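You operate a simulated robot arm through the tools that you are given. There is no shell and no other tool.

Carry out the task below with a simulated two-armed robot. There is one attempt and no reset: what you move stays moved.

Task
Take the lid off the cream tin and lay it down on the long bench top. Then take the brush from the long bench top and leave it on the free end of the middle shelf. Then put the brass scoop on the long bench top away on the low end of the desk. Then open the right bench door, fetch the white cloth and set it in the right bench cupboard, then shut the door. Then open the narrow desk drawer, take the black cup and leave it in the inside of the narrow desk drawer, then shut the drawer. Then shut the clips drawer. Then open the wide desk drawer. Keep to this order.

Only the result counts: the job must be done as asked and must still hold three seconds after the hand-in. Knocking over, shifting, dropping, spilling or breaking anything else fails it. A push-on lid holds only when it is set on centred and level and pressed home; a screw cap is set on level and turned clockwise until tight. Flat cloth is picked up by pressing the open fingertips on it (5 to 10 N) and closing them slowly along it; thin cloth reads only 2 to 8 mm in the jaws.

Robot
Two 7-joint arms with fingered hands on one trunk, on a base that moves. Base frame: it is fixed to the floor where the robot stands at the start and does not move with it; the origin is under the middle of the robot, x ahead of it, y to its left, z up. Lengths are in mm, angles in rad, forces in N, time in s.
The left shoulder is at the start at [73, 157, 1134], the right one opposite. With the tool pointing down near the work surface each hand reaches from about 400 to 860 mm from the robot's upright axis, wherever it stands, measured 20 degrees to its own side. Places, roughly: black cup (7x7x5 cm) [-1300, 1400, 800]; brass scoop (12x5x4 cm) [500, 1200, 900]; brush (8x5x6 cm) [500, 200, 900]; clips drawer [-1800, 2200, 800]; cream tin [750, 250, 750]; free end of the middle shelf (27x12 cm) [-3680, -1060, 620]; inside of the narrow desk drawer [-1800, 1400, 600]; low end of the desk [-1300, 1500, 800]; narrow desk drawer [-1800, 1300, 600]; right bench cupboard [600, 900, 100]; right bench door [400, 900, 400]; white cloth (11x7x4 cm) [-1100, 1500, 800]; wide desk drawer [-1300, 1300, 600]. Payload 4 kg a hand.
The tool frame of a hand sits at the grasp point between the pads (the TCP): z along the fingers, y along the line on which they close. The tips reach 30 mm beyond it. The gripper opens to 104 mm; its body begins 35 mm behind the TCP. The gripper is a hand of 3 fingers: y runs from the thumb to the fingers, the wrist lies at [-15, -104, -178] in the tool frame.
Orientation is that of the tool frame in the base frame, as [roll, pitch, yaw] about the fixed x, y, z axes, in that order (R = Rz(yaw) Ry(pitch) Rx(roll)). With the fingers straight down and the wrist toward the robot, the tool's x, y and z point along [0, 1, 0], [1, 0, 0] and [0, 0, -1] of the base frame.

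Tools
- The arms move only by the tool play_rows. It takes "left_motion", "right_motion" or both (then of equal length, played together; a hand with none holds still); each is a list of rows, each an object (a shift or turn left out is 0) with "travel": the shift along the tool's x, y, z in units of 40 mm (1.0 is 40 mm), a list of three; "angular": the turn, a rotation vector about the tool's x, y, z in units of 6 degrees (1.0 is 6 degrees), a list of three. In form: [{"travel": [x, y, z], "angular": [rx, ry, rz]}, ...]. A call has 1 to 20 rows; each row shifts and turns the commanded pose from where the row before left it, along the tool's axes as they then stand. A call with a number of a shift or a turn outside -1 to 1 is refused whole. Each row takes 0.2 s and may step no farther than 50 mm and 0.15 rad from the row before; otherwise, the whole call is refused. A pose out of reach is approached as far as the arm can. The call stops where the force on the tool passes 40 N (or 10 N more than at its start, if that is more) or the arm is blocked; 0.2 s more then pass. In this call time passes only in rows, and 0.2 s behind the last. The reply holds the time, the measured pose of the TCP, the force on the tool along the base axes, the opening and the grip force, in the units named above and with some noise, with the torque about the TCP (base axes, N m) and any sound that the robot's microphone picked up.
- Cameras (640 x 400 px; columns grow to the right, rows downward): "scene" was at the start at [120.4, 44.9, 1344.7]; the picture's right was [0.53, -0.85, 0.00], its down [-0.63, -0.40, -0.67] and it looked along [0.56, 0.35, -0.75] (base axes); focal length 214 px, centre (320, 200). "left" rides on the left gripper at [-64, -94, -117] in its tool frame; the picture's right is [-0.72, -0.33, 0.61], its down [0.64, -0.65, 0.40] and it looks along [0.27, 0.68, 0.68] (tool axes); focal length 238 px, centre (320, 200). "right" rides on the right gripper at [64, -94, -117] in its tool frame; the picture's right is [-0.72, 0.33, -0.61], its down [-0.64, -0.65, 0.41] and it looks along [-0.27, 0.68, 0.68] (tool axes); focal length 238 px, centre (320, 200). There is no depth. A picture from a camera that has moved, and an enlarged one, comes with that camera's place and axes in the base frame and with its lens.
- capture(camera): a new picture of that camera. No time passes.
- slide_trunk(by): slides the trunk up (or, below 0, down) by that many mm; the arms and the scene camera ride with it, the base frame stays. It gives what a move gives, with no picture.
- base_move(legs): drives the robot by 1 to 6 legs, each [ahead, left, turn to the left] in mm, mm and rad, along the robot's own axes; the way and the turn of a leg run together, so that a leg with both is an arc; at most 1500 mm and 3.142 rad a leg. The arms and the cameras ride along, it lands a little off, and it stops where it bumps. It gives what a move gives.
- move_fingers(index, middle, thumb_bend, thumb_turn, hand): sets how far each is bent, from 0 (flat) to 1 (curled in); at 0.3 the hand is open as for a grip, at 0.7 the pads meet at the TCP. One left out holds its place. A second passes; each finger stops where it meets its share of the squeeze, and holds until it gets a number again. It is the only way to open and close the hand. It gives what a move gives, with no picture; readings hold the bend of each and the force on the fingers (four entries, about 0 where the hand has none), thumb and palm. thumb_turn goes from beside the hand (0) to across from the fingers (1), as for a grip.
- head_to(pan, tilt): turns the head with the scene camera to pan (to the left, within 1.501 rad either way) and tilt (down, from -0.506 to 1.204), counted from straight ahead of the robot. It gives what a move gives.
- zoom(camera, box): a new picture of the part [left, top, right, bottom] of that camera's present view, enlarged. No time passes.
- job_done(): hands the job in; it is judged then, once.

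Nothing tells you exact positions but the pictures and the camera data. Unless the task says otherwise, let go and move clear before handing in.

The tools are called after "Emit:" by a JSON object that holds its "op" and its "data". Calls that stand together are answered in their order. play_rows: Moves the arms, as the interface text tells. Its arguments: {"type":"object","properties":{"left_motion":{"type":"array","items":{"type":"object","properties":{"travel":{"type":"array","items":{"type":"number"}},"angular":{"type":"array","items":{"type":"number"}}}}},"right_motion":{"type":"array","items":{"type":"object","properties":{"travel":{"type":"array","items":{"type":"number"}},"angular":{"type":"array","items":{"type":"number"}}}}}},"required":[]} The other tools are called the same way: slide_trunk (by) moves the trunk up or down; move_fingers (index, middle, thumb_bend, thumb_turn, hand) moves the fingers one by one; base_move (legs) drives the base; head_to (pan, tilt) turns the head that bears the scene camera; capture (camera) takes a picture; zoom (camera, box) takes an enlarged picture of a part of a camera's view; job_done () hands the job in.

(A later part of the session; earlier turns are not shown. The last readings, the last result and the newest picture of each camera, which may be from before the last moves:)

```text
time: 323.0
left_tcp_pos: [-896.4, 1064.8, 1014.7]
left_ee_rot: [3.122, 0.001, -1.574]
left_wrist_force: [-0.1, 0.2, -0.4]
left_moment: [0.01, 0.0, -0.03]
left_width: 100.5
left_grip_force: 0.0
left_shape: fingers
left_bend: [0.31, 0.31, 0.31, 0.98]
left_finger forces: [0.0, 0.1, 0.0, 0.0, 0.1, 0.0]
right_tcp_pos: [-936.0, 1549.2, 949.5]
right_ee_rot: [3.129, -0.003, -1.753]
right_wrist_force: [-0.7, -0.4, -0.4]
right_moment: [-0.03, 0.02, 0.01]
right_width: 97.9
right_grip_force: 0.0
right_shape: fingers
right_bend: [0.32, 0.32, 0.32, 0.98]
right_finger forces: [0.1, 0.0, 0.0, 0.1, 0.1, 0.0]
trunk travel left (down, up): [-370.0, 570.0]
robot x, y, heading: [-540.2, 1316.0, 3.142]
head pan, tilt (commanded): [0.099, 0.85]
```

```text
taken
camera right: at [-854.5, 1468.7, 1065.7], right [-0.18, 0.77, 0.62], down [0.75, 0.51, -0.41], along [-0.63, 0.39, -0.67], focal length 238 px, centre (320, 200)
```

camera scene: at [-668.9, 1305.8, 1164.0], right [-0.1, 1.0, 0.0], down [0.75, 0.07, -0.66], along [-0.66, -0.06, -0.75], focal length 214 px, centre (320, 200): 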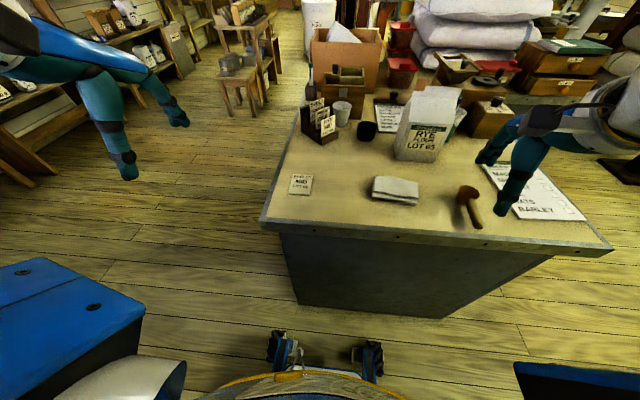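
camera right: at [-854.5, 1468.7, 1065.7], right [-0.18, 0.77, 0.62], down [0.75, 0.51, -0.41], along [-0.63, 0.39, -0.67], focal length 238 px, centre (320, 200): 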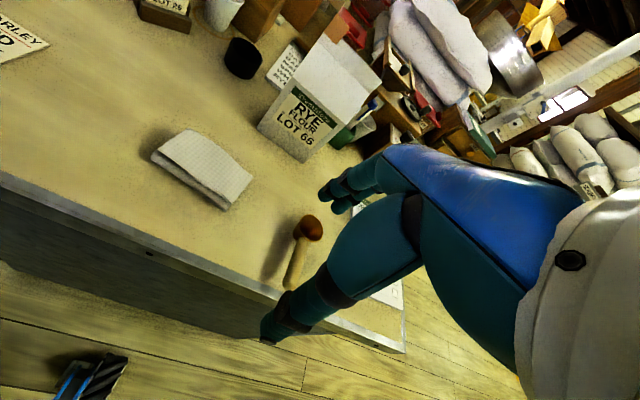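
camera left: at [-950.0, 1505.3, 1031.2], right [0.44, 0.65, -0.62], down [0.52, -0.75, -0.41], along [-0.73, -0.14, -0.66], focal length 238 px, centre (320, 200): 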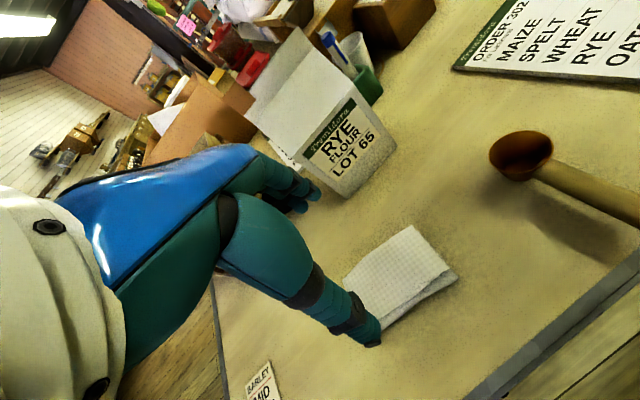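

The cloth is at about [-1057, 1458]. Moving the right hand over it.

Emit:
{"op": "play_rows", "data": {"right_motion": [{"travel": [0.7, 0.64, 0]}, {"travel": [0.7, 0.64, 0]}, {"travel": [0.7, 0.64, 0]}, {"travel": [0.68, 0.64, 0]}, {"travel": [0, 0, 0.8]}, {"travel": [0, 0, 0.8]}]}}

Emit:
{"op": "capture", "data": {"camera": "right"}}

Emit:
{"op": "zoom", "data": {"camera": "scene", "box": [320, 80, 500, 230]}}

```text
time: 324.4
left_tcp_pos: [-897.4, 1064.8, 1014.6]
left_ee_rot: [3.123, -0.003, -1.575]
left_wrist_force: [0.4, -0.9, 0.4]
left_moment: [0.0, -0.06, 0.0]
left_width: 100.3
left_grip_force: 0.1
left_shape: fingers
left_bend: [0.31, 0.31, 0.31, 0.98]
left_finger forces: [0.0, 0.1, 0.0, 0.0, 0.0, 0.0]
right_tcp_pos: [-1060.1, 1457.7, 885.7]
right_ee_rot: [3.132, 0.001, -1.754]
right_wrist_force: [0.0, -1.0, 0.5]
right_moment: [-0.01, -0.02, 0.0]
right_width: 97.9
right_grip_force: 0.1
right_shape: fingers
right_bend: [0.32, 0.32, 0.32, 0.98]
right_finger forces: [0.1, 0.0, 0.1, 0.0, 0.0, 0.1]
trunk travel left (down, up): [-370.0, 570.0]
robot x, y, heading: [-540.8, 1314.6, 3.139]
head pan, tilt (commanded): [0.099, 0.85]
```

```text
taken
camera right: at [-977.9, 1376.7, 1002.7], right [-0.18, 0.77, 0.62], down [0.75, 0.51, -0.41], along [-0.63, 0.39, -0.67], focal length 238 px, centre (320, 200)
```

right: 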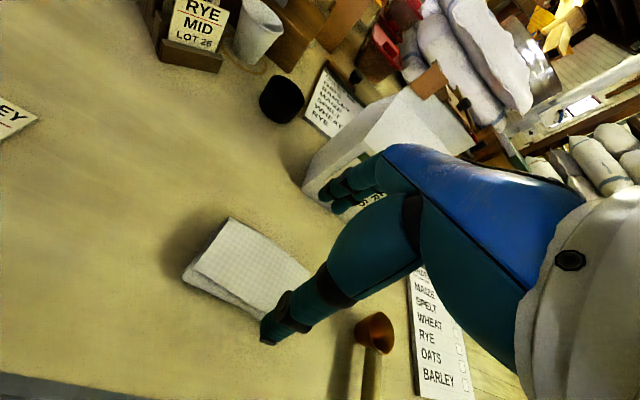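

```text
2.67 times, centred on (410, 155) of scene
camera zoom: at [-670.8, 1306.1, 1163.8], right [-0.1, 1.0, 0.0], down [0.75, 0.07, -0.66], along [-0.65, -0.06, -0.75], focal length 572 px, centre (80, 320)
```

zoom: 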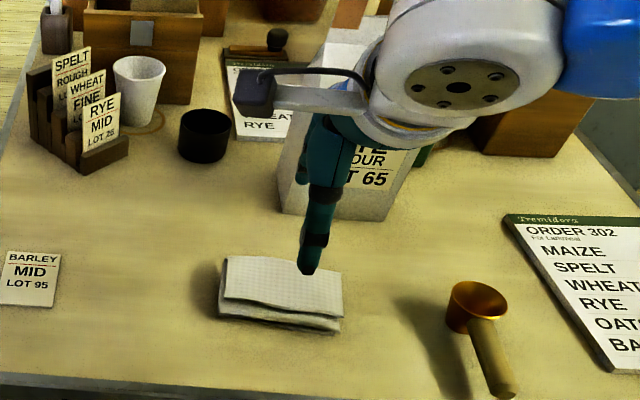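

The hand is centred over the cloth. Descending to grip height.

Emit:
{"op": "play_rows", "data": {"right_motion": [{"travel": [0, 0, 0.8]}, {"travel": [0, 0, 0.8]}, {"travel": [0, 0, 0.55]}]}}

Emit:
{"op": "move_fingers", "data": {"hand": "right", "index": 0.46, "middle": 0.46, "thumb_bend": 0.46}}

Emit:
{"op": "zoom", "data": {"camera": "right", "box": [140, 140, 400, 360]}}

```text
time: 325.2
left_tcp_pos: [-895.2, 1064.9, 1015.3]
left_ee_rot: [3.122, 0.0, -1.575]
left_wrist_force: [0.1, -0.1, -0.6]
left_moment: [0.02, 0.01, -0.01]
left_width: 100.4
left_grip_force: 0.0
left_shape: fingers
left_bend: [0.31, 0.31, 0.31, 0.98]
left_finger forces: [0.0, 0.0, 0.1, 0.1, 0.0, 0.0]
right_tcp_pos: [-1049.4, 1473.5, 809.1]
right_ee_rot: [3.13, -0.003, -1.751]
right_wrist_force: [-0.7, -0.5, 0.2]
right_moment: [0.0, 0.01, 0.01]
right_width: 97.5
right_grip_force: 0.2
right_shape: fingers
right_bend: [0.32, 0.32, 0.32, 0.98]
right_finger forces: [0.0, 0.0, 0.1, 0.0, 0.0, 0.1]
right hand out of reach, approached as far as the arm can: row 1, 2, 3
trunk travel left (down, up): [-370.0, 570.0]
robot x, y, heading: [-537.7, 1313.3, 3.137]
head pan, tilt (commanded): [0.099, 0.85]
```

```text
time: 326.2
left_tcp_pos: [-895.8, 1065.1, 1013.9]
left_ee_rot: [3.122, -0.002, -1.575]
left_wrist_force: [-0.4, -0.2, -0.1]
left_moment: [0.01, 0.0, 0.01]
left_width: 100.2
left_grip_force: 0.1
left_shape: fingers
left_bend: [0.31, 0.31, 0.31, 0.98]
left_finger forces: [0.0, 0.0, 0.0, 0.0, 0.1, 0.1]
right_tcp_pos: [-1049.3, 1473.3, 809.2]
right_ee_rot: [3.131, -0.003, -1.754]
right_wrist_force: [0.4, -0.1, -0.1]
right_moment: [-0.04, 0.0, -0.03]
right_width: 66.7
right_grip_force: 1.9
right_shape: fingers
right_bend: [0.45, 0.45, 0.44, 0.99]
right_finger forces: [1.1, 1.0, 0.1, 0.0, 2.0, 0.0]
trunk travel left (down, up): [-370.0, 570.0]
robot x, y, heading: [-543.8, 1313.0, 3.143]
head pan, tilt (commanded): [0.099, 0.85]
```

```text
1.82 times, centred on (270, 250) of right
camera zoom: at [-967.4, 1393.2, 924.8], right [-0.18, 0.77, 0.61], down [0.75, 0.51, -0.41], along [-0.63, 0.39, -0.67], focal length 433 px, centre (411, 109)
```

zoom: 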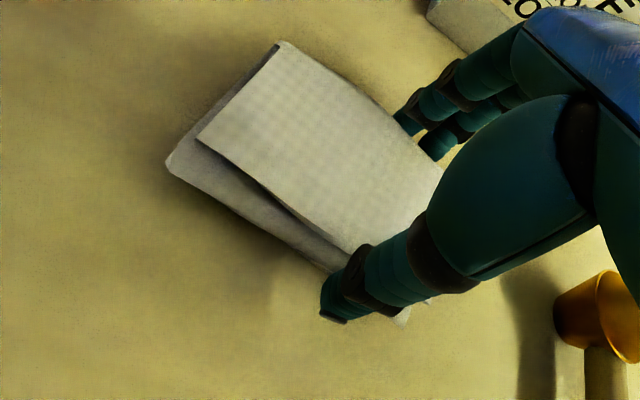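

The hand stopped short (reach limit) and sits a bit high and off-centre. I'll reopen, raise it, lower the trunk some more, and re-approach.

Emit:
{"op": "move_fingers", "data": {"hand": "right", "index": 0.32, "middle": 0.32, "thumb_bend": 0.32}}

Emit:
{"op": "play_rows", "data": {"right_motion": [{"travel": [0, 0, -0.8]}, {"travel": [0, 0, -0.8]}, {"travel": [0, 0, -0.8]}, {"travel": [0, 0, -0.8]}]}}

Emit:
{"op": "slide_trunk", "data": {"by": -90}}

Emit:
{"op": "play_rows", "data": {"right_motion": [{"travel": [0.36, 0.32, 0]}, {"travel": [0, 0, 0]}]}}

Emit:
{"op": "zoom", "data": {"camera": "right", "box": [140, 140, 400, 360]}}

```text
time: 327.2
left_tcp_pos: [-896.4, 1064.9, 1014.7]
left_ee_rot: [3.122, -0.001, -1.573]
left_wrist_force: [-0.2, -0.5, -0.1]
left_moment: [0.02, -0.01, -0.01]
left_width: 100.4
left_grip_force: 0.0
left_shape: fingers
left_bend: [0.31, 0.31, 0.31, 0.98]
left_finger forces: [0.1, 0.1, 0.0, 0.0, 0.1, 0.1]
right_tcp_pos: [-1050.1, 1472.9, 809.2]
right_ee_rot: [3.129, -0.003, -1.754]
right_wrist_force: [0.1, -0.1, -0.6]
right_moment: [-0.04, 0.03, -0.01]
right_width: 97.6
right_grip_force: 0.0
right_shape: fingers
right_bend: [0.32, 0.32, 0.32, 0.98]
right_finger forces: [0.1, 0.0, 0.1, 0.0, 0.0, 0.1]
trunk travel left (down, up): [-370.0, 570.0]
robot x, y, heading: [-542.6, 1314.0, 3.138]
head pan, tilt (commanded): [0.099, 0.85]
```

```text
time: 328.2
left_tcp_pos: [-894.6, 1064.0, 1015.3]
left_ee_rot: [3.12, -0.001, -1.576]
left_wrist_force: [0.8, -0.4, 0.2]
left_moment: [0.0, 0.01, 0.0]
left_width: 100.2
left_grip_force: 0.1
left_shape: fingers
left_bend: [0.31, 0.31, 0.31, 0.98]
left_finger forces: [0.0, 0.1, 0.0, 0.0, 0.0, 0.0]
right_tcp_pos: [-1044.9, 1474.0, 938.9]
right_ee_rot: [3.133, 0.001, -1.752]
right_wrist_force: [0.3, -0.1, -0.3]
right_moment: [-0.03, 0.02, -0.03]
right_width: 97.8
right_grip_force: 0.0
right_shape: fingers
right_bend: [0.32, 0.32, 0.32, 0.98]
right_finger forces: [0.0, 0.0, 0.1, 0.0, 0.1, 0.0]
trunk travel left (down, up): [-370.0, 570.0]
robot x, y, heading: [-539.9, 1315.6, 3.143]
head pan, tilt (commanded): [0.099, 0.85]
```

```text
time: 329.5
left_tcp_pos: [-896.4, 1064.5, 925.3]
left_ee_rot: [3.124, -0.001, -1.576]
left_wrist_force: [-0.6, -0.1, 0.4]
left_moment: [0.01, 0.02, -0.02]
left_width: 100.3
left_grip_force: 0.1
left_shape: fingers
left_bend: [0.31, 0.31, 0.31, 0.98]
left_finger forces: [0.0, 0.1, 0.0, 0.0, 0.0, 0.1]
right_tcp_pos: [-1045.1, 1474.2, 848.7]
right_ee_rot: [3.129, -0.002, -1.754]
right_wrist_force: [0.0, -0.3, -0.2]
right_moment: [-0.02, -0.03, 0.01]
right_width: 98.0
right_grip_force: 0.1
right_shape: fingers
right_bend: [0.32, 0.32, 0.32, 0.98]
right_finger forces: [0.0, 0.1, 0.0, 0.0, 0.1, 0.1]
trunk travel left (down, up): [-280.0, 660.0]
robot x, y, heading: [-539.6, 1314.5, 3.143]
head pan, tilt (commanded): [0.099, 0.85]
```

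```text
time: 330.1
left_tcp_pos: [-894.4, 1065.4, 925.0]
left_ee_rot: [3.121, -0.001, -1.573]
left_wrist_force: [0.9, 0.4, 0.9]
left_moment: [-0.01, 0.03, -0.04]
left_width: 100.3
left_grip_force: 0.1
left_shape: fingers
left_bend: [0.31, 0.31, 0.31, 0.98]
left_finger forces: [0.0, 0.1, 0.1, 0.1, 0.1, 0.0]
right_tcp_pos: [-1060.4, 1461.3, 850.5]
right_ee_rot: [3.129, 0.0, -1.755]
right_wrist_force: [0.0, -0.3, 0.1]
right_moment: [0.01, 0.01, -0.03]
right_width: 97.5
right_grip_force: 0.1
right_shape: fingers
right_bend: [0.32, 0.32, 0.32, 0.98]
right_finger forces: [0.0, 0.0, 0.1, 0.1, 0.1, 0.0]
trunk travel left (down, up): [-280.0, 660.0]
robot x, y, heading: [-540.7, 1313.8, 3.137]
head pan, tilt (commanded): [0.099, 0.85]
```

```text
1.82 times, centred on (270, 250) of right
camera zoom: at [-978.1, 1382.5, 965.3], right [-0.18, 0.77, 0.62], down [0.75, 0.51, -0.41], along [-0.63, 0.39, -0.67], focal length 433 px, centre (411, 109)
```

zoom: 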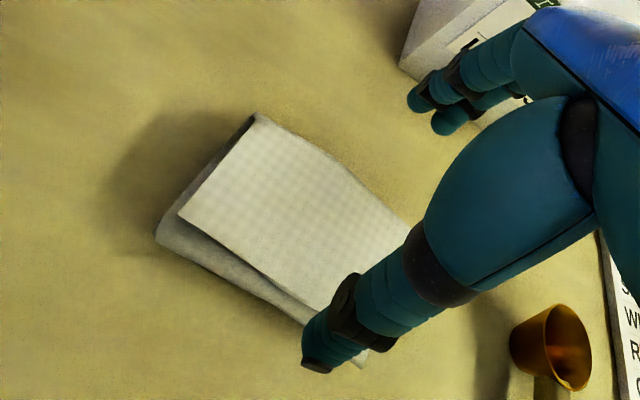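

Emit:
{"op": "play_rows", "data": {"right_motion": [{"travel": [0.05, 0, 0.5]}, {"travel": [0, 0, 0.5]}, {"travel": [0, 0, 0.25]}]}}

Emit:
{"op": "zoom", "data": {"camera": "right", "box": [140, 140, 400, 360]}}

```text
time: 330.9
left_tcp_pos: [-896.0, 1063.7, 924.6]
left_ee_rot: [3.123, -0.001, -1.575]
left_wrist_force: [0.0, 0.8, -0.5]
left_moment: [0.0, 0.02, -0.04]
left_width: 100.4
left_grip_force: 0.0
left_shape: fingers
left_bend: [0.31, 0.31, 0.31, 0.98]
left_finger forces: [0.1, 0.0, 0.0, 0.0, 0.1, 0.0]
right_tcp_pos: [-1061.0, 1460.0, 798.2]
right_ee_rot: [3.13, -0.002, -1.755]
right_wrist_force: [0.7, 0.0, 0.5]
right_moment: [0.0, 0.01, 0.0]
right_width: 97.9
right_grip_force: 0.2
right_shape: fingers
right_bend: [0.32, 0.32, 0.32, 0.98]
right_finger forces: [0.1, 0.0, 0.0, 0.0, 0.1, 0.0]
trunk travel left (down, up): [-280.0, 660.0]
robot x, y, heading: [-537.2, 1312.8, 3.14]
head pan, tilt (commanded): [0.099, 0.85]
```

```text
1.82 times, centred on (270, 250) of right
camera zoom: at [-979.5, 1381.4, 914.1], right [-0.18, 0.77, 0.62], down [0.75, 0.51, -0.41], along [-0.63, 0.39, -0.67], focal length 433 px, centre (411, 109)
```

zoom: 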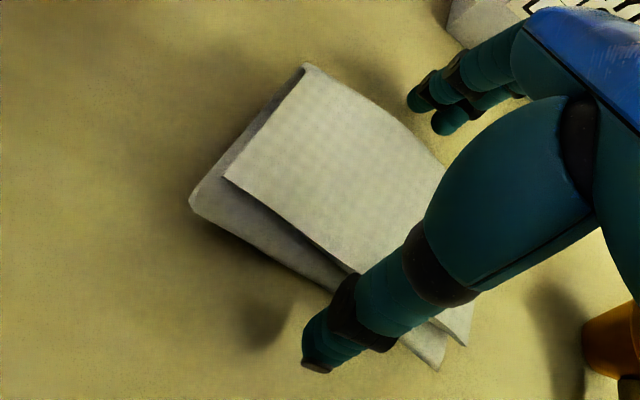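

Good position now. Closing the right hand on the cloth.

Emit:
{"op": "move_fingers", "data": {"hand": "right", "index": 0.5, "middle": 0.5, "thumb_bend": 0.5}}

Emit:
{"op": "move_fingers", "data": {"hand": "right", "index": 0.59, "middle": 0.59, "thumb_bend": 0.59}}

Emit:
{"op": "play_rows", "data": {"right_motion": [{"travel": [0, 0, -0.2]}, {"travel": [0, 0, -0.4]}, {"travel": [0, 0, -0.6]}]}}

Emit:
{"op": "capture", "data": {"camera": "right"}}

```text
time: 331.9
left_tcp_pos: [-896.4, 1065.4, 925.2]
left_ee_rot: [3.123, -0.001, -1.574]
left_wrist_force: [0.2, 0.5, -0.5]
left_moment: [-0.01, -0.02, 0.02]
left_width: 100.4
left_grip_force: 0.2
left_shape: fingers
left_bend: [0.31, 0.31, 0.31, 0.98]
left_finger forces: [0.1, 0.0, 0.0, 0.0, 0.1, 0.0]
right_tcp_pos: [-1060.9, 1461.4, 797.9]
right_ee_rot: [3.129, -0.002, -1.752]
right_wrist_force: [0.2, -0.6, 0.1]
right_moment: [0.0, 0.03, 0.02]
right_width: 66.2
right_grip_force: 7.3
right_shape: fingers
right_bend: [0.46, 0.47, 0.44, 0.99]
right_finger forces: [4.5, 3.2, 0.0, 0.0, 7.3, 0.0]
trunk travel left (down, up): [-280.0, 660.0]
robot x, y, heading: [-536.8, 1314.9, 3.141]
head pan, tilt (commanded): [0.099, 0.85]
```

```text
time: 332.9
left_tcp_pos: [-895.7, 1064.5, 925.3]
left_ee_rot: [3.123, -0.001, -1.574]
left_wrist_force: [-0.1, 0.1, -0.9]
left_moment: [-0.03, 0.03, -0.01]
left_width: 100.3
left_grip_force: 0.0
left_shape: fingers
left_bend: [0.31, 0.31, 0.31, 0.98]
left_finger forces: [0.1, 0.1, 0.0, 0.0, 0.0, 0.0]
right_tcp_pos: [-1060.3, 1460.6, 799.1]
right_ee_rot: [3.13, -0.002, -1.752]
right_wrist_force: [-2.1, 0.5, 2.5]
right_moment: [0.05, 0.17, 0.02]
right_width: 64.8
right_grip_force: 17.3
right_shape: fingers
right_bend: [0.49, 0.51, 0.44, 1.0]
right_finger forces: [9.4, 8.7, 0.1, 0.1, 16.6, 0.0]
trunk travel left (down, up): [-280.0, 660.0]
robot x, y, heading: [-539.9, 1312.7, 3.142]
head pan, tilt (commanded): [0.099, 0.85]
```

```text
time: 333.7
left_tcp_pos: [-895.5, 1064.4, 925.0]
left_ee_rot: [3.122, -0.002, -1.575]
left_wrist_force: [1.0, -0.5, -0.3]
left_moment: [-0.05, 0.0, -0.01]
left_width: 100.2
left_grip_force: 0.1
left_shape: fingers
left_bend: [0.31, 0.31, 0.31, 0.98]
left_finger forces: [0.0, 0.0, 0.0, 0.0, 0.0, 0.0]
right_tcp_pos: [-1059.7, 1461.5, 847.2]
right_ee_rot: [3.131, 0.0, -1.755]
right_wrist_force: [-0.1, -0.1, -1.5]
right_moment: [0.01, 0.0, -0.02]
right_width: 64.4
right_grip_force: 17.4
right_shape: fingers
right_bend: [0.49, 0.51, 0.44, 1.0]
right_finger forces: [8.9, 8.0, 0.0, 0.0, 17.2, 0.1]
trunk travel left (down, up): [-280.0, 660.0]
robot x, y, heading: [-538.9, 1312.6, 3.139]
head pan, tilt (commanded): [0.099, 0.85]
```

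```text
taken
camera right: at [-979.0, 1380.7, 962.2], right [-0.18, 0.77, 0.62], down [0.75, 0.51, -0.41], along [-0.63, 0.39, -0.67], focal length 238 px, centre (320, 200)
```

right: 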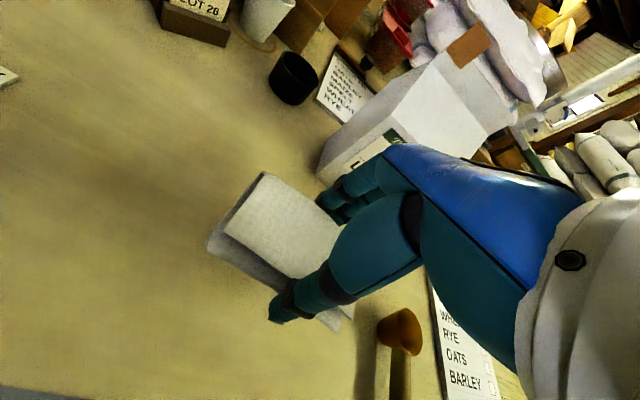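

The cloth is held by the right hand. I'll raise the trunk, back off, turn round and drive to the open cupboard.

Emit:
{"op": "slide_trunk", "data": {"by": 300}}

Emit:
{"op": "base_move", "data": {"legs": [[-140, 0, 0], [0, 0, 3.141]]}}

Emit:
{"op": "head_to", "data": {"pan": -0.3, "tilt": 0.8}}

Emit:
{"op": "capture", "data": {"camera": "scene"}}

```text
time: 336.7
left_tcp_pos: [-896.8, 1064.1, 1224.3]
left_ee_rot: [3.123, -0.002, -1.574]
left_wrist_force: [0.2, 0.7, -0.2]
left_moment: [0.0, -0.02, -0.02]
left_width: 100.5
left_grip_force: 0.1
left_shape: fingers
left_bend: [0.31, 0.31, 0.31, 0.98]
left_finger forces: [0.1, 0.1, 0.0, 0.0, 0.0, 0.0]
right_tcp_pos: [-1062.1, 1460.1, 1146.0]
right_ee_rot: [3.132, -0.002, -1.752]
right_wrist_force: [-1.4, 0.0, -0.3]
right_moment: [-0.04, 0.0, 0.01]
right_width: 64.4
right_grip_force: 17.4
right_shape: fingers
right_bend: [0.49, 0.51, 0.44, 1.0]
right_finger forces: [8.9, 8.0, 0.1, 0.1, 17.4, 0.0]
trunk travel left (down, up): [-580.0, 360.0]
robot x, y, heading: [-537.4, 1320.3, 3.139]
head pan, tilt (commanded): [0.099, 0.85]
```

```text
time: 345.3
left_tcp_pos: [-40.5, 1556.8, 1224.4]
left_ee_rot: [3.123, -0.003, 1.552]
left_wrist_force: [-0.2, 0.8, 0.1]
left_moment: [0.01, 0.0, 0.03]
left_width: 100.3
left_grip_force: 0.1
left_shape: fingers
left_bend: [0.31, 0.31, 0.31, 0.98]
left_finger forces: [0.1, 0.0, 0.0, 0.0, 0.0, 0.0]
right_tcp_pos: [117.7, 1159.0, 1145.7]
right_ee_rot: [3.13, -0.003, 1.37]
right_wrist_force: [0.0, 0.7, -0.5]
right_moment: [-0.02, 0.03, 0.0]
right_width: 63.6
right_grip_force: 16.1
right_shape: fingers
right_bend: [0.5, 0.52, 0.44, 1.0]
right_finger forces: [8.4, 7.4, 0.1, 0.0, 15.7, 0.0]
trunk travel left (down, up): [-580.0, 360.0]
robot x, y, heading: [-394.6, 1313.7, -0.018]
head pan, tilt (commanded): [0.099, 0.85]
```

```text
time: 346.2
left_tcp_pos: [-41.5, 1558.3, 1225.2]
left_ee_rot: [3.122, -0.002, 1.551]
left_wrist_force: [-1.0, -0.5, -0.7]
left_moment: [0.0, 0.01, -0.04]
left_width: 100.6
left_grip_force: 0.0
left_shape: fingers
left_bend: [0.31, 0.31, 0.31, 0.98]
left_finger forces: [0.0, 0.0, 0.0, 0.0, 0.0, 0.0]
right_tcp_pos: [117.2, 1158.2, 1148.8]
right_ee_rot: [3.129, -0.002, 1.373]
right_wrist_force: [-0.8, 0.0, -0.5]
right_moment: [-0.03, 0.03, -0.03]
right_width: 63.8
right_grip_force: 15.8
right_shape: fingers
right_bend: [0.5, 0.52, 0.44, 1.0]
right_finger forces: [8.4, 7.5, 0.0, 0.0, 15.8, 0.1]
trunk travel left (down, up): [-580.0, 360.0]
robot x, y, heading: [-405.0, 1318.3, -0.019]
head pan, tilt (commanded): [-0.3, 0.799]
```

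```text
taken
camera scene: at [-270.1, 1288.5, 1378.0], right [-0.31, -0.95, 0.0], down [-0.68, 0.22, -0.7], along [0.66, -0.22, -0.72], focal length 214 px, centre (320, 200)
```

scene: 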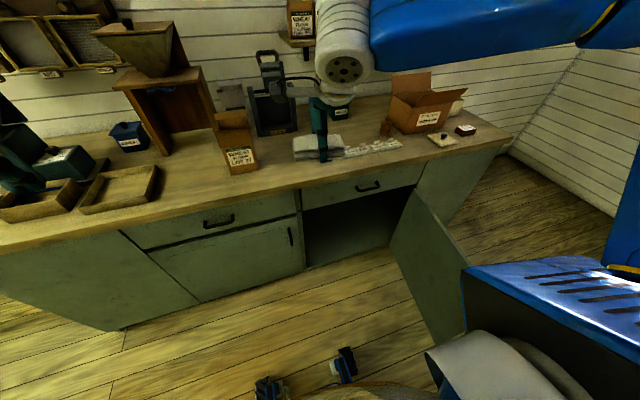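

The open cupboard is in view. I'll pull the cloth hand in a little, drive to (-250, 1180), and then lower the trunk.

Emit:
{"op": "play_rows", "data": {"right_motion": [{"travel": [0, -0.6, 0], "angular": [0, 0, -0.5]}, {"travel": [0, -0.6, 0], "angular": [0, 0, -0.5]}, {"travel": [0, -0.6, 0], "angular": [0, 0, -0.5]}]}}

Emit:
{"op": "base_move", "data": {"legs": [[158, -135, 0.019]]}}

Emit:
{"op": "slide_trunk", "data": {"by": -300}}

Emit:
{"op": "capture", "data": {"camera": "scene"}}

Emit:
{"op": "capture", "data": {"camera": "right"}}

```text
time: 347.0
left_tcp_pos: [-41.4, 1556.5, 1226.3]
left_ee_rot: [3.121, -0.001, 1.554]
left_wrist_force: [1.1, -0.2, -0.7]
left_moment: [-0.02, 0.01, 0.0]
left_width: 100.5
left_grip_force: 0.1
left_shape: fingers
left_bend: [0.31, 0.31, 0.31, 0.98]
left_finger forces: [0.0, 0.0, 0.1, 0.0, 0.0, 0.0]
right_tcp_pos: [45.7, 1169.3, 1147.6]
right_ee_rot: [3.131, 0.0, 1.529]
right_wrist_force: [-0.8, 0.0, -0.2]
right_moment: [-0.01, -0.03, 0.01]
right_width: 63.8
right_grip_force: 16.2
right_shape: fingers
right_bend: [0.5, 0.52, 0.44, 1.0]
right_finger forces: [8.4, 7.4, 0.0, 0.1, 15.8, 0.0]
trunk travel left (down, up): [-580.0, 360.0]
robot x, y, heading: [-401.7, 1313.6, -0.021]
head pan, tilt (commanded): [-0.3, 0.799]
```

```text
time: 348.6
left_tcp_pos: [112.0, 1431.8, 1224.7]
left_ee_rot: [3.12, -0.001, 1.571]
left_wrist_force: [-0.1, -0.3, -0.1]
left_moment: [-0.01, 0.01, -0.01]
left_width: 100.5
left_grip_force: 0.3
left_shape: fingers
left_bend: [0.31, 0.31, 0.31, 0.98]
left_finger forces: [0.0, 0.1, 0.0, 0.0, 0.1, 0.0]
right_tcp_pos: [208.8, 1045.5, 1148.8]
right_ee_rot: [3.127, 0.002, 1.547]
right_wrist_force: [-0.5, -0.6, 0.1]
right_moment: [-0.01, -0.03, 0.01]
right_width: 63.7
right_grip_force: 15.7
right_shape: fingers
right_bend: [0.5, 0.52, 0.44, 1.0]
right_finger forces: [8.5, 7.4, 0.1, 0.0, 15.8, 0.1]
trunk travel left (down, up): [-580.0, 360.0]
robot x, y, heading: [-242.3, 1178.3, -0.002]
head pan, tilt (commanded): [-0.3, 0.799]
```

```text
time: 351.6
left_tcp_pos: [113.9, 1429.2, 924.2]
left_ee_rot: [3.12, -0.001, 1.571]
left_wrist_force: [1.0, 0.7, 1.4]
left_moment: [0.02, -0.02, 0.0]
left_width: 100.6
left_grip_force: 0.1
left_shape: fingers
left_bend: [0.31, 0.31, 0.31, 0.98]
left_finger forces: [0.1, 0.0, 0.1, 0.1, 0.0, 0.0]
right_tcp_pos: [211.1, 1043.3, 847.4]
right_ee_rot: [3.127, 0.0, 1.546]
right_wrist_force: [0.1, -0.2, -0.8]
right_moment: [-0.02, 0.0, 0.01]
right_width: 63.6
right_grip_force: 15.7
right_shape: fingers
right_bend: [0.5, 0.52, 0.44, 1.0]
right_finger forces: [8.4, 7.5, 0.0, 0.0, 16.0, 0.0]
trunk travel left (down, up): [-280.0, 660.0]
robot x, y, heading: [-235.8, 1178.1, 0.003]
head pan, tilt (commanded): [-0.3, 0.799]
```

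```text
taken
camera scene: at [-109.4, 1155.9, 1078.1], right [-0.3, -0.96, 0.0], down [-0.69, 0.21, -0.7], along [0.66, -0.21, -0.72], focal length 214 px, centre (320, 200)
```

scene: 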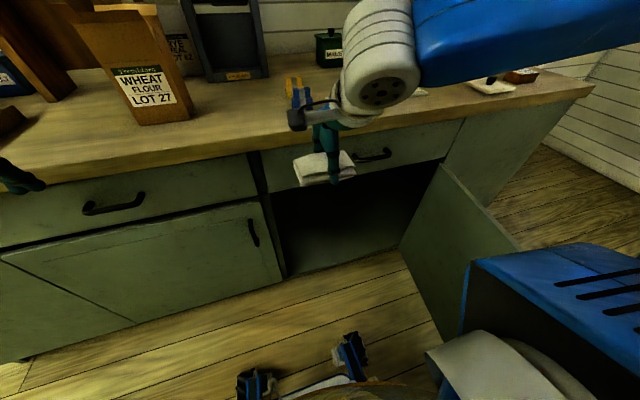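

```text
taken
camera right: at [114.8, 1109.2, 961.8], right [0.3, -0.73, 0.62], down [-0.66, -0.63, -0.41], along [0.69, -0.28, -0.67], focal length 238 px, centre (320, 200)
```

right: 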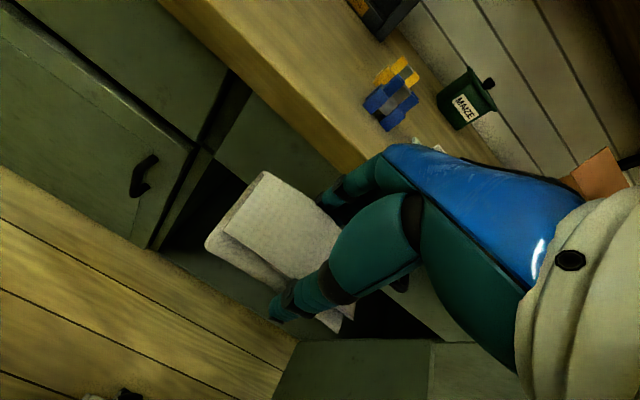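

I'll check the clearance between my right elbow and the open door before lowering further.

Emit:
{"op": "head_to", "data": {"pan": -1.0, "tilt": 0.7}}

Emit:
{"op": "capture", "data": {"camera": "scene"}}

```text
time: 352.7
left_tcp_pos: [115.2, 1429.5, 926.1]
left_ee_rot: [3.12, -0.001, 1.572]
left_wrist_force: [-0.9, -0.7, -0.9]
left_moment: [0.0, 0.0, 0.02]
left_width: 100.4
left_grip_force: 0.1
left_shape: fingers
left_bend: [0.31, 0.31, 0.31, 0.98]
left_finger forces: [0.0, 0.1, 0.0, 0.0, 0.0, 0.0]
right_tcp_pos: [210.3, 1043.2, 847.2]
right_ee_rot: [3.127, 0.001, 1.545]
right_wrist_force: [0.6, -0.2, 0.0]
right_moment: [0.02, -0.02, 0.01]
right_width: 63.5
right_grip_force: 16.0
right_shape: fingers
right_bend: [0.5, 0.52, 0.44, 1.0]
right_finger forces: [8.4, 7.4, 0.0, 0.0, 16.0, 0.1]
trunk travel left (down, up): [-280.0, 660.0]
robot x, y, heading: [-238.5, 1178.7, -0.0]
head pan, tilt (commanded): [-1.0, 0.7]
```

```text
taken
camera scene: at [-140.4, 1108.3, 1086.3], right [-0.84, -0.54, 0.0], down [-0.35, 0.54, -0.76], along [0.41, -0.64, -0.64], focal length 214 px, centre (320, 200)
```

scene: 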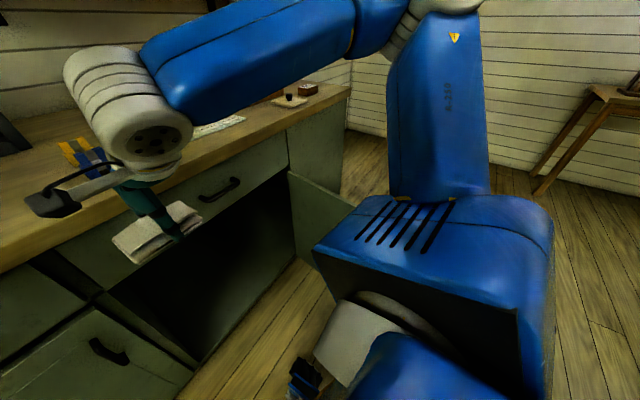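

The elbow is carried high above the shoulder, far from the door. I'll lower the trunk further and check again.

Emit:
{"op": "slide_trunk", "data": {"by": -270}}

Emit:
{"op": "head_to", "data": {"pan": -0.4, "tilt": 0.6}}

Emit:
{"op": "capture", "data": {"camera": "scene"}}

Emit:
{"op": "capture", "data": {"camera": "right"}}

```text
time: 355.4
left_tcp_pos: [114.6, 1429.1, 656.4]
left_ee_rot: [3.12, -0.002, 1.57]
left_wrist_force: [0.0, -0.1, -0.4]
left_moment: [0.03, 0.0, 0.04]
left_width: 100.4
left_grip_force: 0.2
left_shape: fingers
left_bend: [0.31, 0.31, 0.31, 0.98]
left_finger forces: [0.1, 0.0, 0.1, 0.0, 0.0, 0.0]
right_tcp_pos: [210.1, 1041.6, 576.6]
right_ee_rot: [3.129, -0.001, 1.546]
right_wrist_force: [0.5, -0.4, -0.2]
right_moment: [0.0, 0.0, -0.01]
right_width: 63.6
right_grip_force: 16.0
right_shape: fingers
right_bend: [0.5, 0.52, 0.44, 1.0]
right_finger forces: [8.4, 7.4, 0.0, 0.1, 16.0, 0.0]
trunk travel left (down, up): [-10.0, 930.0]
robot x, y, heading: [-238.5, 1181.2, -0.001]
head pan, tilt (commanded): [-1.0, 0.7]
```

```text
time: 356.4
left_tcp_pos: [113.2, 1429.3, 655.2]
left_ee_rot: [3.12, -0.001, 1.57]
left_wrist_force: [0.4, 0.0, 0.7]
left_moment: [0.02, 0.03, -0.02]
left_width: 100.3
left_grip_force: 0.0
left_shape: fingers
left_bend: [0.31, 0.31, 0.31, 0.98]
left_finger forces: [0.0, 0.0, 0.0, 0.0, 0.0, 0.1]
right_tcp_pos: [209.9, 1043.4, 577.2]
right_ee_rot: [3.128, 0.001, 1.546]
right_wrist_force: [0.0, 0.3, -0.8]
right_moment: [-0.02, 0.0, 0.0]
right_width: 63.6
right_grip_force: 15.5
right_shape: fingers
right_bend: [0.5, 0.52, 0.44, 1.0]
right_finger forces: [8.4, 7.3, 0.0, 0.1, 16.0, 0.0]
trunk travel left (down, up): [-10.0, 930.0]
robot x, y, heading: [-241.1, 1182.6, -0.004]
head pan, tilt (commanded): [-0.4, 0.6]
```

```text
taken
camera scene: at [-105.4, 1145.1, 824.9], right [-0.39, -0.92, 0.0], down [-0.52, 0.22, -0.82], along [0.76, -0.32, -0.57], focal length 214 px, centre (320, 200)
```

scene: 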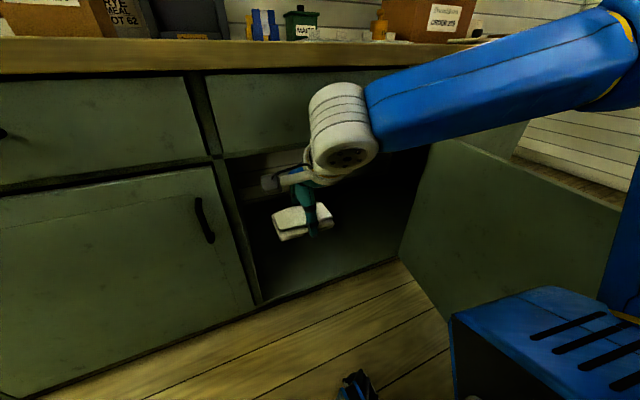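

```text
taken
camera right: at [114.6, 1109.0, 691.7], right [0.3, -0.73, 0.62], down [-0.66, -0.63, -0.41], along [0.69, -0.29, -0.67], focal length 238 px, centre (320, 200)
```

right: 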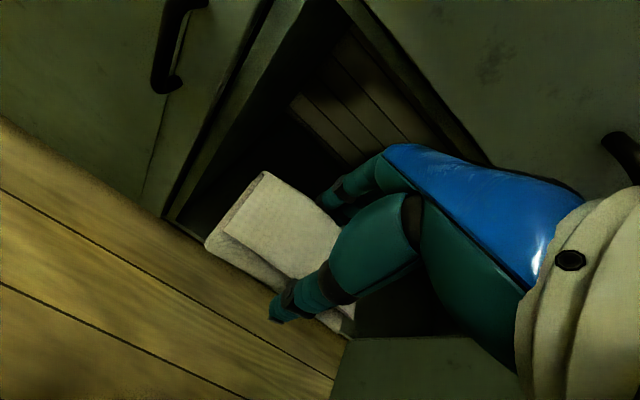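

I can see the empty cupboard: its floor is at z ≈ 109, the left jamb at y ≈ 1165. I'll lower the hand in front of it first, then drive it in.

Emit:
{"op": "play_rows", "data": {"right_motion": [{"travel": [0, 0, 0.85]}, {"travel": [0, 0, 0.85]}, {"travel": [0, 0, 0.85]}, {"travel": [0, 0, 0.85]}, {"travel": [0, 0, 0.85]}, {"travel": [0, 0, 0.85]}]}}

Emit:
{"op": "capture", "data": {"camera": "scene"}}

```text
time: 357.9
left_tcp_pos: [114.8, 1428.2, 654.3]
left_ee_rot: [3.12, -0.001, 1.571]
left_wrist_force: [0.8, 0.1, -0.2]
left_moment: [-0.02, -0.02, -0.01]
left_width: 100.6
left_grip_force: 0.0
left_shape: fingers
left_bend: [0.31, 0.31, 0.31, 0.98]
left_finger forces: [0.1, 0.0, 0.1, 0.0, 0.0, 0.0]
right_tcp_pos: [206.6, 1025.8, 384.2]
right_ee_rot: [3.13, -0.003, 1.547]
right_wrist_force: [-0.2, 0.3, -0.4]
right_moment: [-0.01, -0.01, 0.0]
right_width: 63.5
right_grip_force: 15.7
right_shape: fingers
right_bend: [0.5, 0.52, 0.44, 1.0]
right_finger forces: [8.3, 7.3, 0.1, 0.0, 16.0, 0.0]
right hand out of reach, approached as far as the arm can: row 5, 6
trunk travel left (down, up): [-10.0, 930.0]
robot x, y, heading: [-240.1, 1177.8, 0.002]
head pan, tilt (commanded): [-0.4, 0.6]
```

```text
taken
camera scene: at [-105.2, 1145.0, 824.9], right [-0.39, -0.92, 0.0], down [-0.52, 0.22, -0.82], along [0.76, -0.32, -0.57], focal length 214 px, centre (320, 200)
```

scene: 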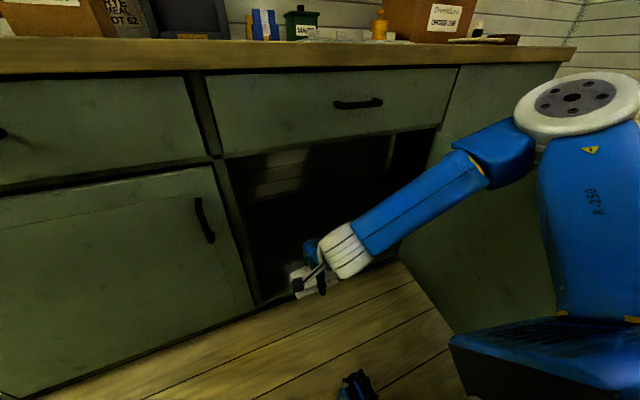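

The wrist hits a limit at this close distance. I'll extend the hand forward into the cupboard at this height, where it should be able to go lower.

Emit:
{"op": "play_rows", "data": {"right_motion": [{"travel": [0, 0.9, 0]}, {"travel": [0, 0.9, 0]}, {"travel": [0, 0.9, 0]}, {"travel": [0, 0.9, 0]}, {"travel": [0, 0.9, 0]}]}}

Emit:
{"op": "capture", "data": {"camera": "scene"}}

Emit:
{"op": "capture", "data": {"camera": "right"}}

```text
time: 359.1
left_tcp_pos: [115.2, 1429.1, 655.8]
left_ee_rot: [3.12, -0.001, 1.571]
left_wrist_force: [0.5, -0.3, -0.7]
left_moment: [-0.02, -0.02, 0.02]
left_width: 100.4
left_grip_force: 0.0
left_shape: fingers
left_bend: [0.31, 0.31, 0.31, 0.98]
left_finger forces: [0.0, 0.1, 0.1, 0.1, 0.0, 0.0]
right_tcp_pos: [343.2, 968.2, 429.8]
right_ee_rot: [3.128, -0.001, 1.549]
right_wrist_force: [0.2, -0.5, -0.3]
right_moment: [-0.01, 0.01, 0.02]
right_width: 63.9
right_grip_force: 16.2
right_shape: fingers
right_bend: [0.5, 0.52, 0.44, 1.0]
right_finger forces: [8.3, 7.3, 0.1, 0.1, 16.1, 0.0]
right hand out of reach, approached as far as the arm can: row 1, 2, 3, 4, 5
trunk travel left (down, up): [-10.0, 930.0]
robot x, y, heading: [-234.1, 1178.8, 0.001]
head pan, tilt (commanded): [-0.4, 0.6]
```

```text
taken
camera scene: at [-105.1, 1145.0, 824.8], right [-0.39, -0.92, 0.0], down [-0.52, 0.22, -0.82], along [0.76, -0.32, -0.57], focal length 214 px, centre (320, 200)
```

scene: 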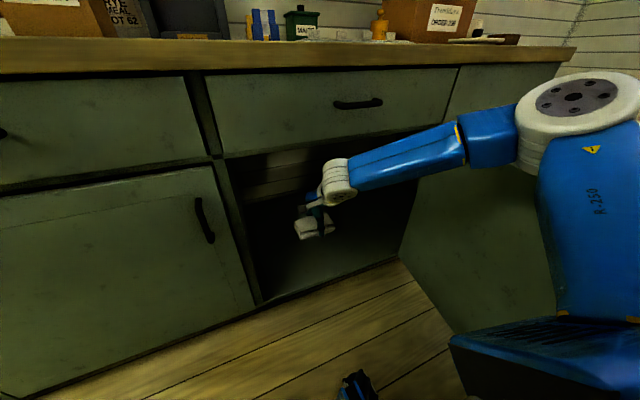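

```text
taken
camera right: at [248.4, 1034.2, 543.4], right [0.3, -0.73, 0.62], down [-0.66, -0.63, -0.41], along [0.69, -0.28, -0.67], focal length 238 px, centre (320, 200)
```

right: 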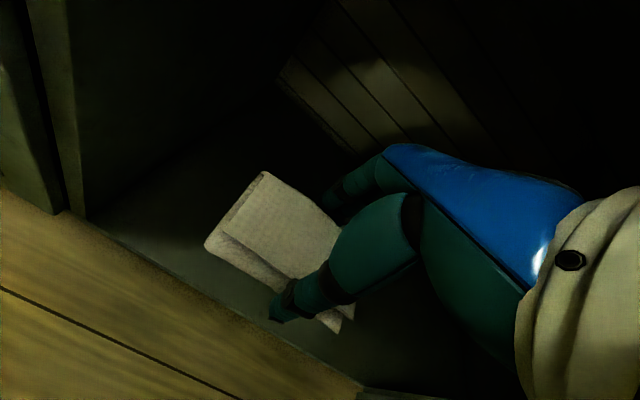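

The arm seems stuck in an elbow-high configuration. I'll try turning the hand's yaw toward the forearm to see whether that frees the motion.

Emit:
{"op": "play_rows", "data": {"right_motion": [{"angular": [0, 0, -1]}, {"angular": [0, 0, -1]}, {"angular": [0, 0, -1]}, {"angular": [0, 0, -1]}, {"angular": [0, 0, -1]}]}}

Emit:
{"op": "play_rows", "data": {"right_motion": [{"travel": [0, 0, 0.5]}, {"travel": [0, 0, 0.5]}, {"travel": [0, 0, 0.5]}]}}

Emit:
{"op": "capture", "data": {"camera": "scene"}}

```text
time: 360.2
left_tcp_pos: [114.5, 1428.4, 655.5]
left_ee_rot: [3.122, -0.003, 1.571]
left_wrist_force: [0.9, 0.3, 0.2]
left_moment: [0.0, 0.01, 0.01]
left_width: 100.2
left_grip_force: 0.1
left_shape: fingers
left_bend: [0.31, 0.31, 0.31, 0.98]
left_finger forces: [0.0, 0.1, 0.1, 0.0, 0.1, 0.0]
right_tcp_pos: [344.1, 967.4, 428.7]
right_ee_rot: [3.129, 0.004, 2.071]
right_wrist_force: [0.3, 0.2, -1.6]
right_moment: [0.01, -0.03, -0.01]
right_width: 63.7
right_grip_force: 15.4
right_shape: fingers
right_bend: [0.5, 0.52, 0.44, 1.0]
right_finger forces: [8.3, 7.3, 0.0, 0.0, 16.1, 0.0]
trunk travel left (down, up): [-10.0, 930.0]
robot x, y, heading: [-238.7, 1176.5, -0.0]
head pan, tilt (commanded): [-0.4, 0.6]
```

```text
time: 361.1
left_tcp_pos: [112.9, 1428.3, 655.5]
left_ee_rot: [3.121, -0.002, 1.571]
left_wrist_force: [-1.1, -0.1, 0.6]
left_moment: [0.04, -0.01, 0.0]
left_width: 100.2
left_grip_force: 0.0
left_shape: fingers
left_bend: [0.31, 0.31, 0.31, 0.98]
left_finger forces: [0.0, 0.1, 0.1, 0.1, 0.1, 0.0]
right_tcp_pos: [330.7, 958.9, 377.6]
right_ee_rot: [3.131, 0.005, 2.07]
right_wrist_force: [-0.8, -0.6, -0.3]
right_moment: [-0.03, 0.0, -0.04]
right_width: 63.5
right_grip_force: 15.7
right_shape: fingers
right_bend: [0.5, 0.52, 0.44, 1.0]
right_finger forces: [8.2, 7.3, 0.0, 0.0, 16.0, 0.0]
right hand out of reach, approached as far as the arm can: row 2, 3
trunk travel left (down, up): [-10.0, 930.0]
robot x, y, heading: [-241.2, 1179.0, 0.004]
head pan, tilt (commanded): [-0.4, 0.6]
```

```text
taken
camera scene: at [-105.1, 1144.9, 824.8], right [-0.39, -0.92, 0.0], down [-0.52, 0.22, -0.82], along [0.76, -0.32, -0.57], focal length 214 px, centre (320, 200)
```

scene: 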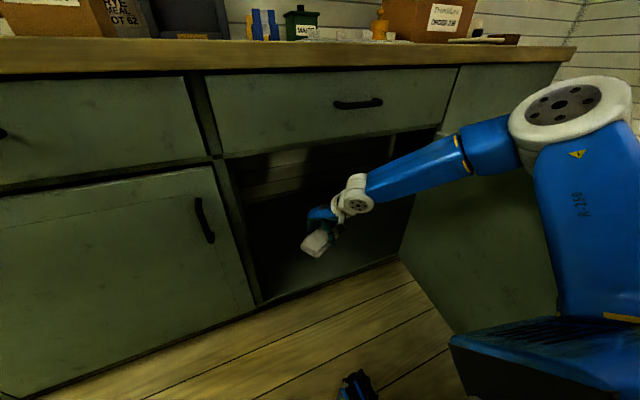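

Emit:
{"op": "head_to", "data": {"pan": 0.9, "tilt": 0.5}}

Emit:
{"op": "capture", "data": {"camera": "scene"}}

```text
time: 362.5
left_tcp_pos: [113.9, 1428.1, 654.9]
left_ee_rot: [3.121, -0.002, 1.571]
left_wrist_force: [-1.2, -0.1, -1.1]
left_moment: [-0.01, 0.01, 0.02]
left_width: 100.4
left_grip_force: 0.1
left_shape: fingers
left_bend: [0.31, 0.31, 0.31, 0.98]
left_finger forces: [0.0, 0.0, 0.0, 0.0, 0.0, 0.0]
right_tcp_pos: [330.0, 960.2, 377.4]
right_ee_rot: [3.13, 0.007, 2.07]
right_wrist_force: [-0.7, -0.3, -1.2]
right_moment: [-0.01, 0.01, -0.04]
right_width: 63.3
right_grip_force: 16.1
right_shape: fingers
right_bend: [0.5, 0.52, 0.44, 1.0]
right_finger forces: [8.4, 7.3, 0.0, 0.0, 16.1, 0.0]
trunk travel left (down, up): [-10.0, 930.0]
robot x, y, heading: [-242.0, 1181.5, 0.002]
head pan, tilt (commanded): [0.901, 0.499]
```

```text
taken
camera scene: at [-129.9, 1250.7, 833.9], right [0.78, -0.62, 0.0], down [-0.3, -0.38, -0.88], along [0.55, 0.69, -0.48], focal length 214 px, centre (320, 200)
```

scene: 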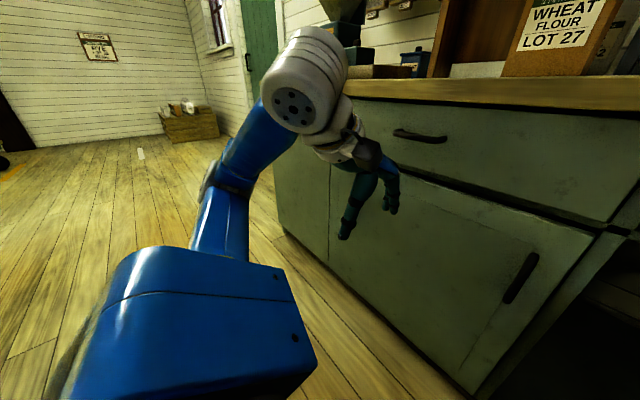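

The left arm is in an elbow-out, lower posture, while the right one is elbow-high and cannot go lower. I'll withdraw the right hand from the cupboard, raise the trunk, step away, and re-pose the right arm the way the left was.

Emit:
{"op": "play_rows", "data": {"right_motion": [{"travel": [0.45, -0.8, -0.2]}, {"travel": [0.45, -0.8, -0.2]}, {"travel": [0.45, -0.8, -0.4]}, {"travel": [0.45, -0.8, -0.4]}, {"travel": [0, 0, -0.8]}, {"travel": [0, 0, -0.8]}, {"travel": [0, 0, -0.8]}]}}

Emit:
{"op": "slide_trunk", "data": {"by": 560}}

Emit:
{"op": "base_move", "data": {"legs": [[-170, 130, 0]]}}

Emit:
{"op": "head_to", "data": {"pan": -0.7, "tilt": 0.5}}

Emit:
{"op": "capture", "data": {"camera": "scene"}}

```text
time: 364.1
left_tcp_pos: [115.5, 1428.1, 655.4]
left_ee_rot: [3.121, -0.001, 1.571]
left_wrist_force: [0.1, 0.3, -0.7]
left_moment: [0.05, 0.02, 0.01]
left_width: 100.3
left_grip_force: 0.0
left_shape: fingers
left_bend: [0.31, 0.31, 0.31, 0.98]
left_finger forces: [0.1, 0.0, 0.0, 0.0, 0.0, 0.0]
right_tcp_pos: [183.4, 961.7, 519.0]
right_ee_rot: [3.131, 0.009, 2.07]
right_wrist_force: [1.2, -0.4, -0.6]
right_moment: [0.0, -0.03, 0.01]
right_width: 63.5
right_grip_force: 15.8
right_shape: fingers
right_bend: [0.5, 0.52, 0.44, 1.0]
right_finger forces: [8.3, 7.2, 0.0, 0.1, 16.3, 0.1]
trunk travel left (down, up): [-10.0, 930.0]
robot x, y, heading: [-235.2, 1178.7, -0.001]
head pan, tilt (commanded): [0.901, 0.499]
```

```text
refused: 560 is not a number from -400 to 400
```

```text
time: 365.8
left_tcp_pos: [-55.4, 1556.8, 656.2]
left_ee_rot: [3.121, -0.001, 1.567]
left_wrist_force: [0.5, -0.9, 0.5]
left_moment: [-0.01, 0.01, -0.02]
left_width: 100.3
left_grip_force: 0.1
left_shape: fingers
left_bend: [0.31, 0.31, 0.31, 0.98]
left_finger forces: [0.0, 0.1, 0.0, 0.0, 0.0, 0.0]
right_tcp_pos: [13.5, 1090.9, 519.2]
right_ee_rot: [3.13, 0.007, 2.067]
right_wrist_force: [0.2, 0.6, -1.8]
right_moment: [-0.02, 0.01, -0.01]
right_width: 63.7
right_grip_force: 15.8
right_shape: fingers
right_bend: [0.5, 0.52, 0.44, 1.0]
right_finger forces: [8.3, 7.4, 0.1, 0.1, 16.3, 0.1]
trunk travel left (down, up): [-10.0, 930.0]
robot x, y, heading: [-408.3, 1311.0, -0.005]
head pan, tilt (commanded): [0.901, 0.499]
```

```text
time: 367.4
left_tcp_pos: [-56.5, 1559.3, 655.5]
left_ee_rot: [3.122, -0.001, 1.568]
left_wrist_force: [0.1, 0.6, 0.3]
left_moment: [-0.02, 0.0, 0.0]
left_width: 100.4
left_grip_force: 0.1
left_shape: fingers
left_bend: [0.31, 0.31, 0.31, 0.98]
left_finger forces: [0.0, 0.0, 0.0, 0.1, 0.1, 0.1]
right_tcp_pos: [13.0, 1089.9, 518.7]
right_ee_rot: [3.128, 0.007, 2.068]
right_wrist_force: [0.1, 1.4, -0.9]
right_moment: [-0.01, -0.05, 0.02]
right_width: 63.3
right_grip_force: 15.8
right_shape: fingers
right_bend: [0.5, 0.52, 0.44, 1.0]
right_finger forces: [8.3, 7.3, 0.0, 0.0, 16.3, 0.1]
trunk travel left (down, up): [-10.0, 930.0]
robot x, y, heading: [-408.1, 1305.6, -0.002]
head pan, tilt (commanded): [-0.7, 0.499]
```

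```text
taken
camera scene: at [-288.0, 1250.1, 834.0], right [-0.65, -0.76, 0.0], down [-0.37, 0.31, -0.88], along [0.67, -0.57, -0.48], focal length 214 px, centre (320, 200)
```

scene: 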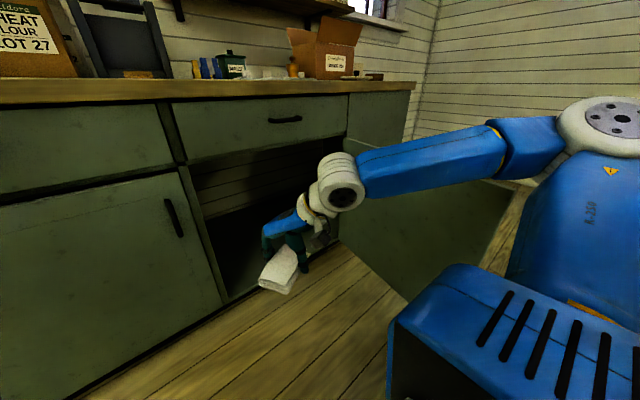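

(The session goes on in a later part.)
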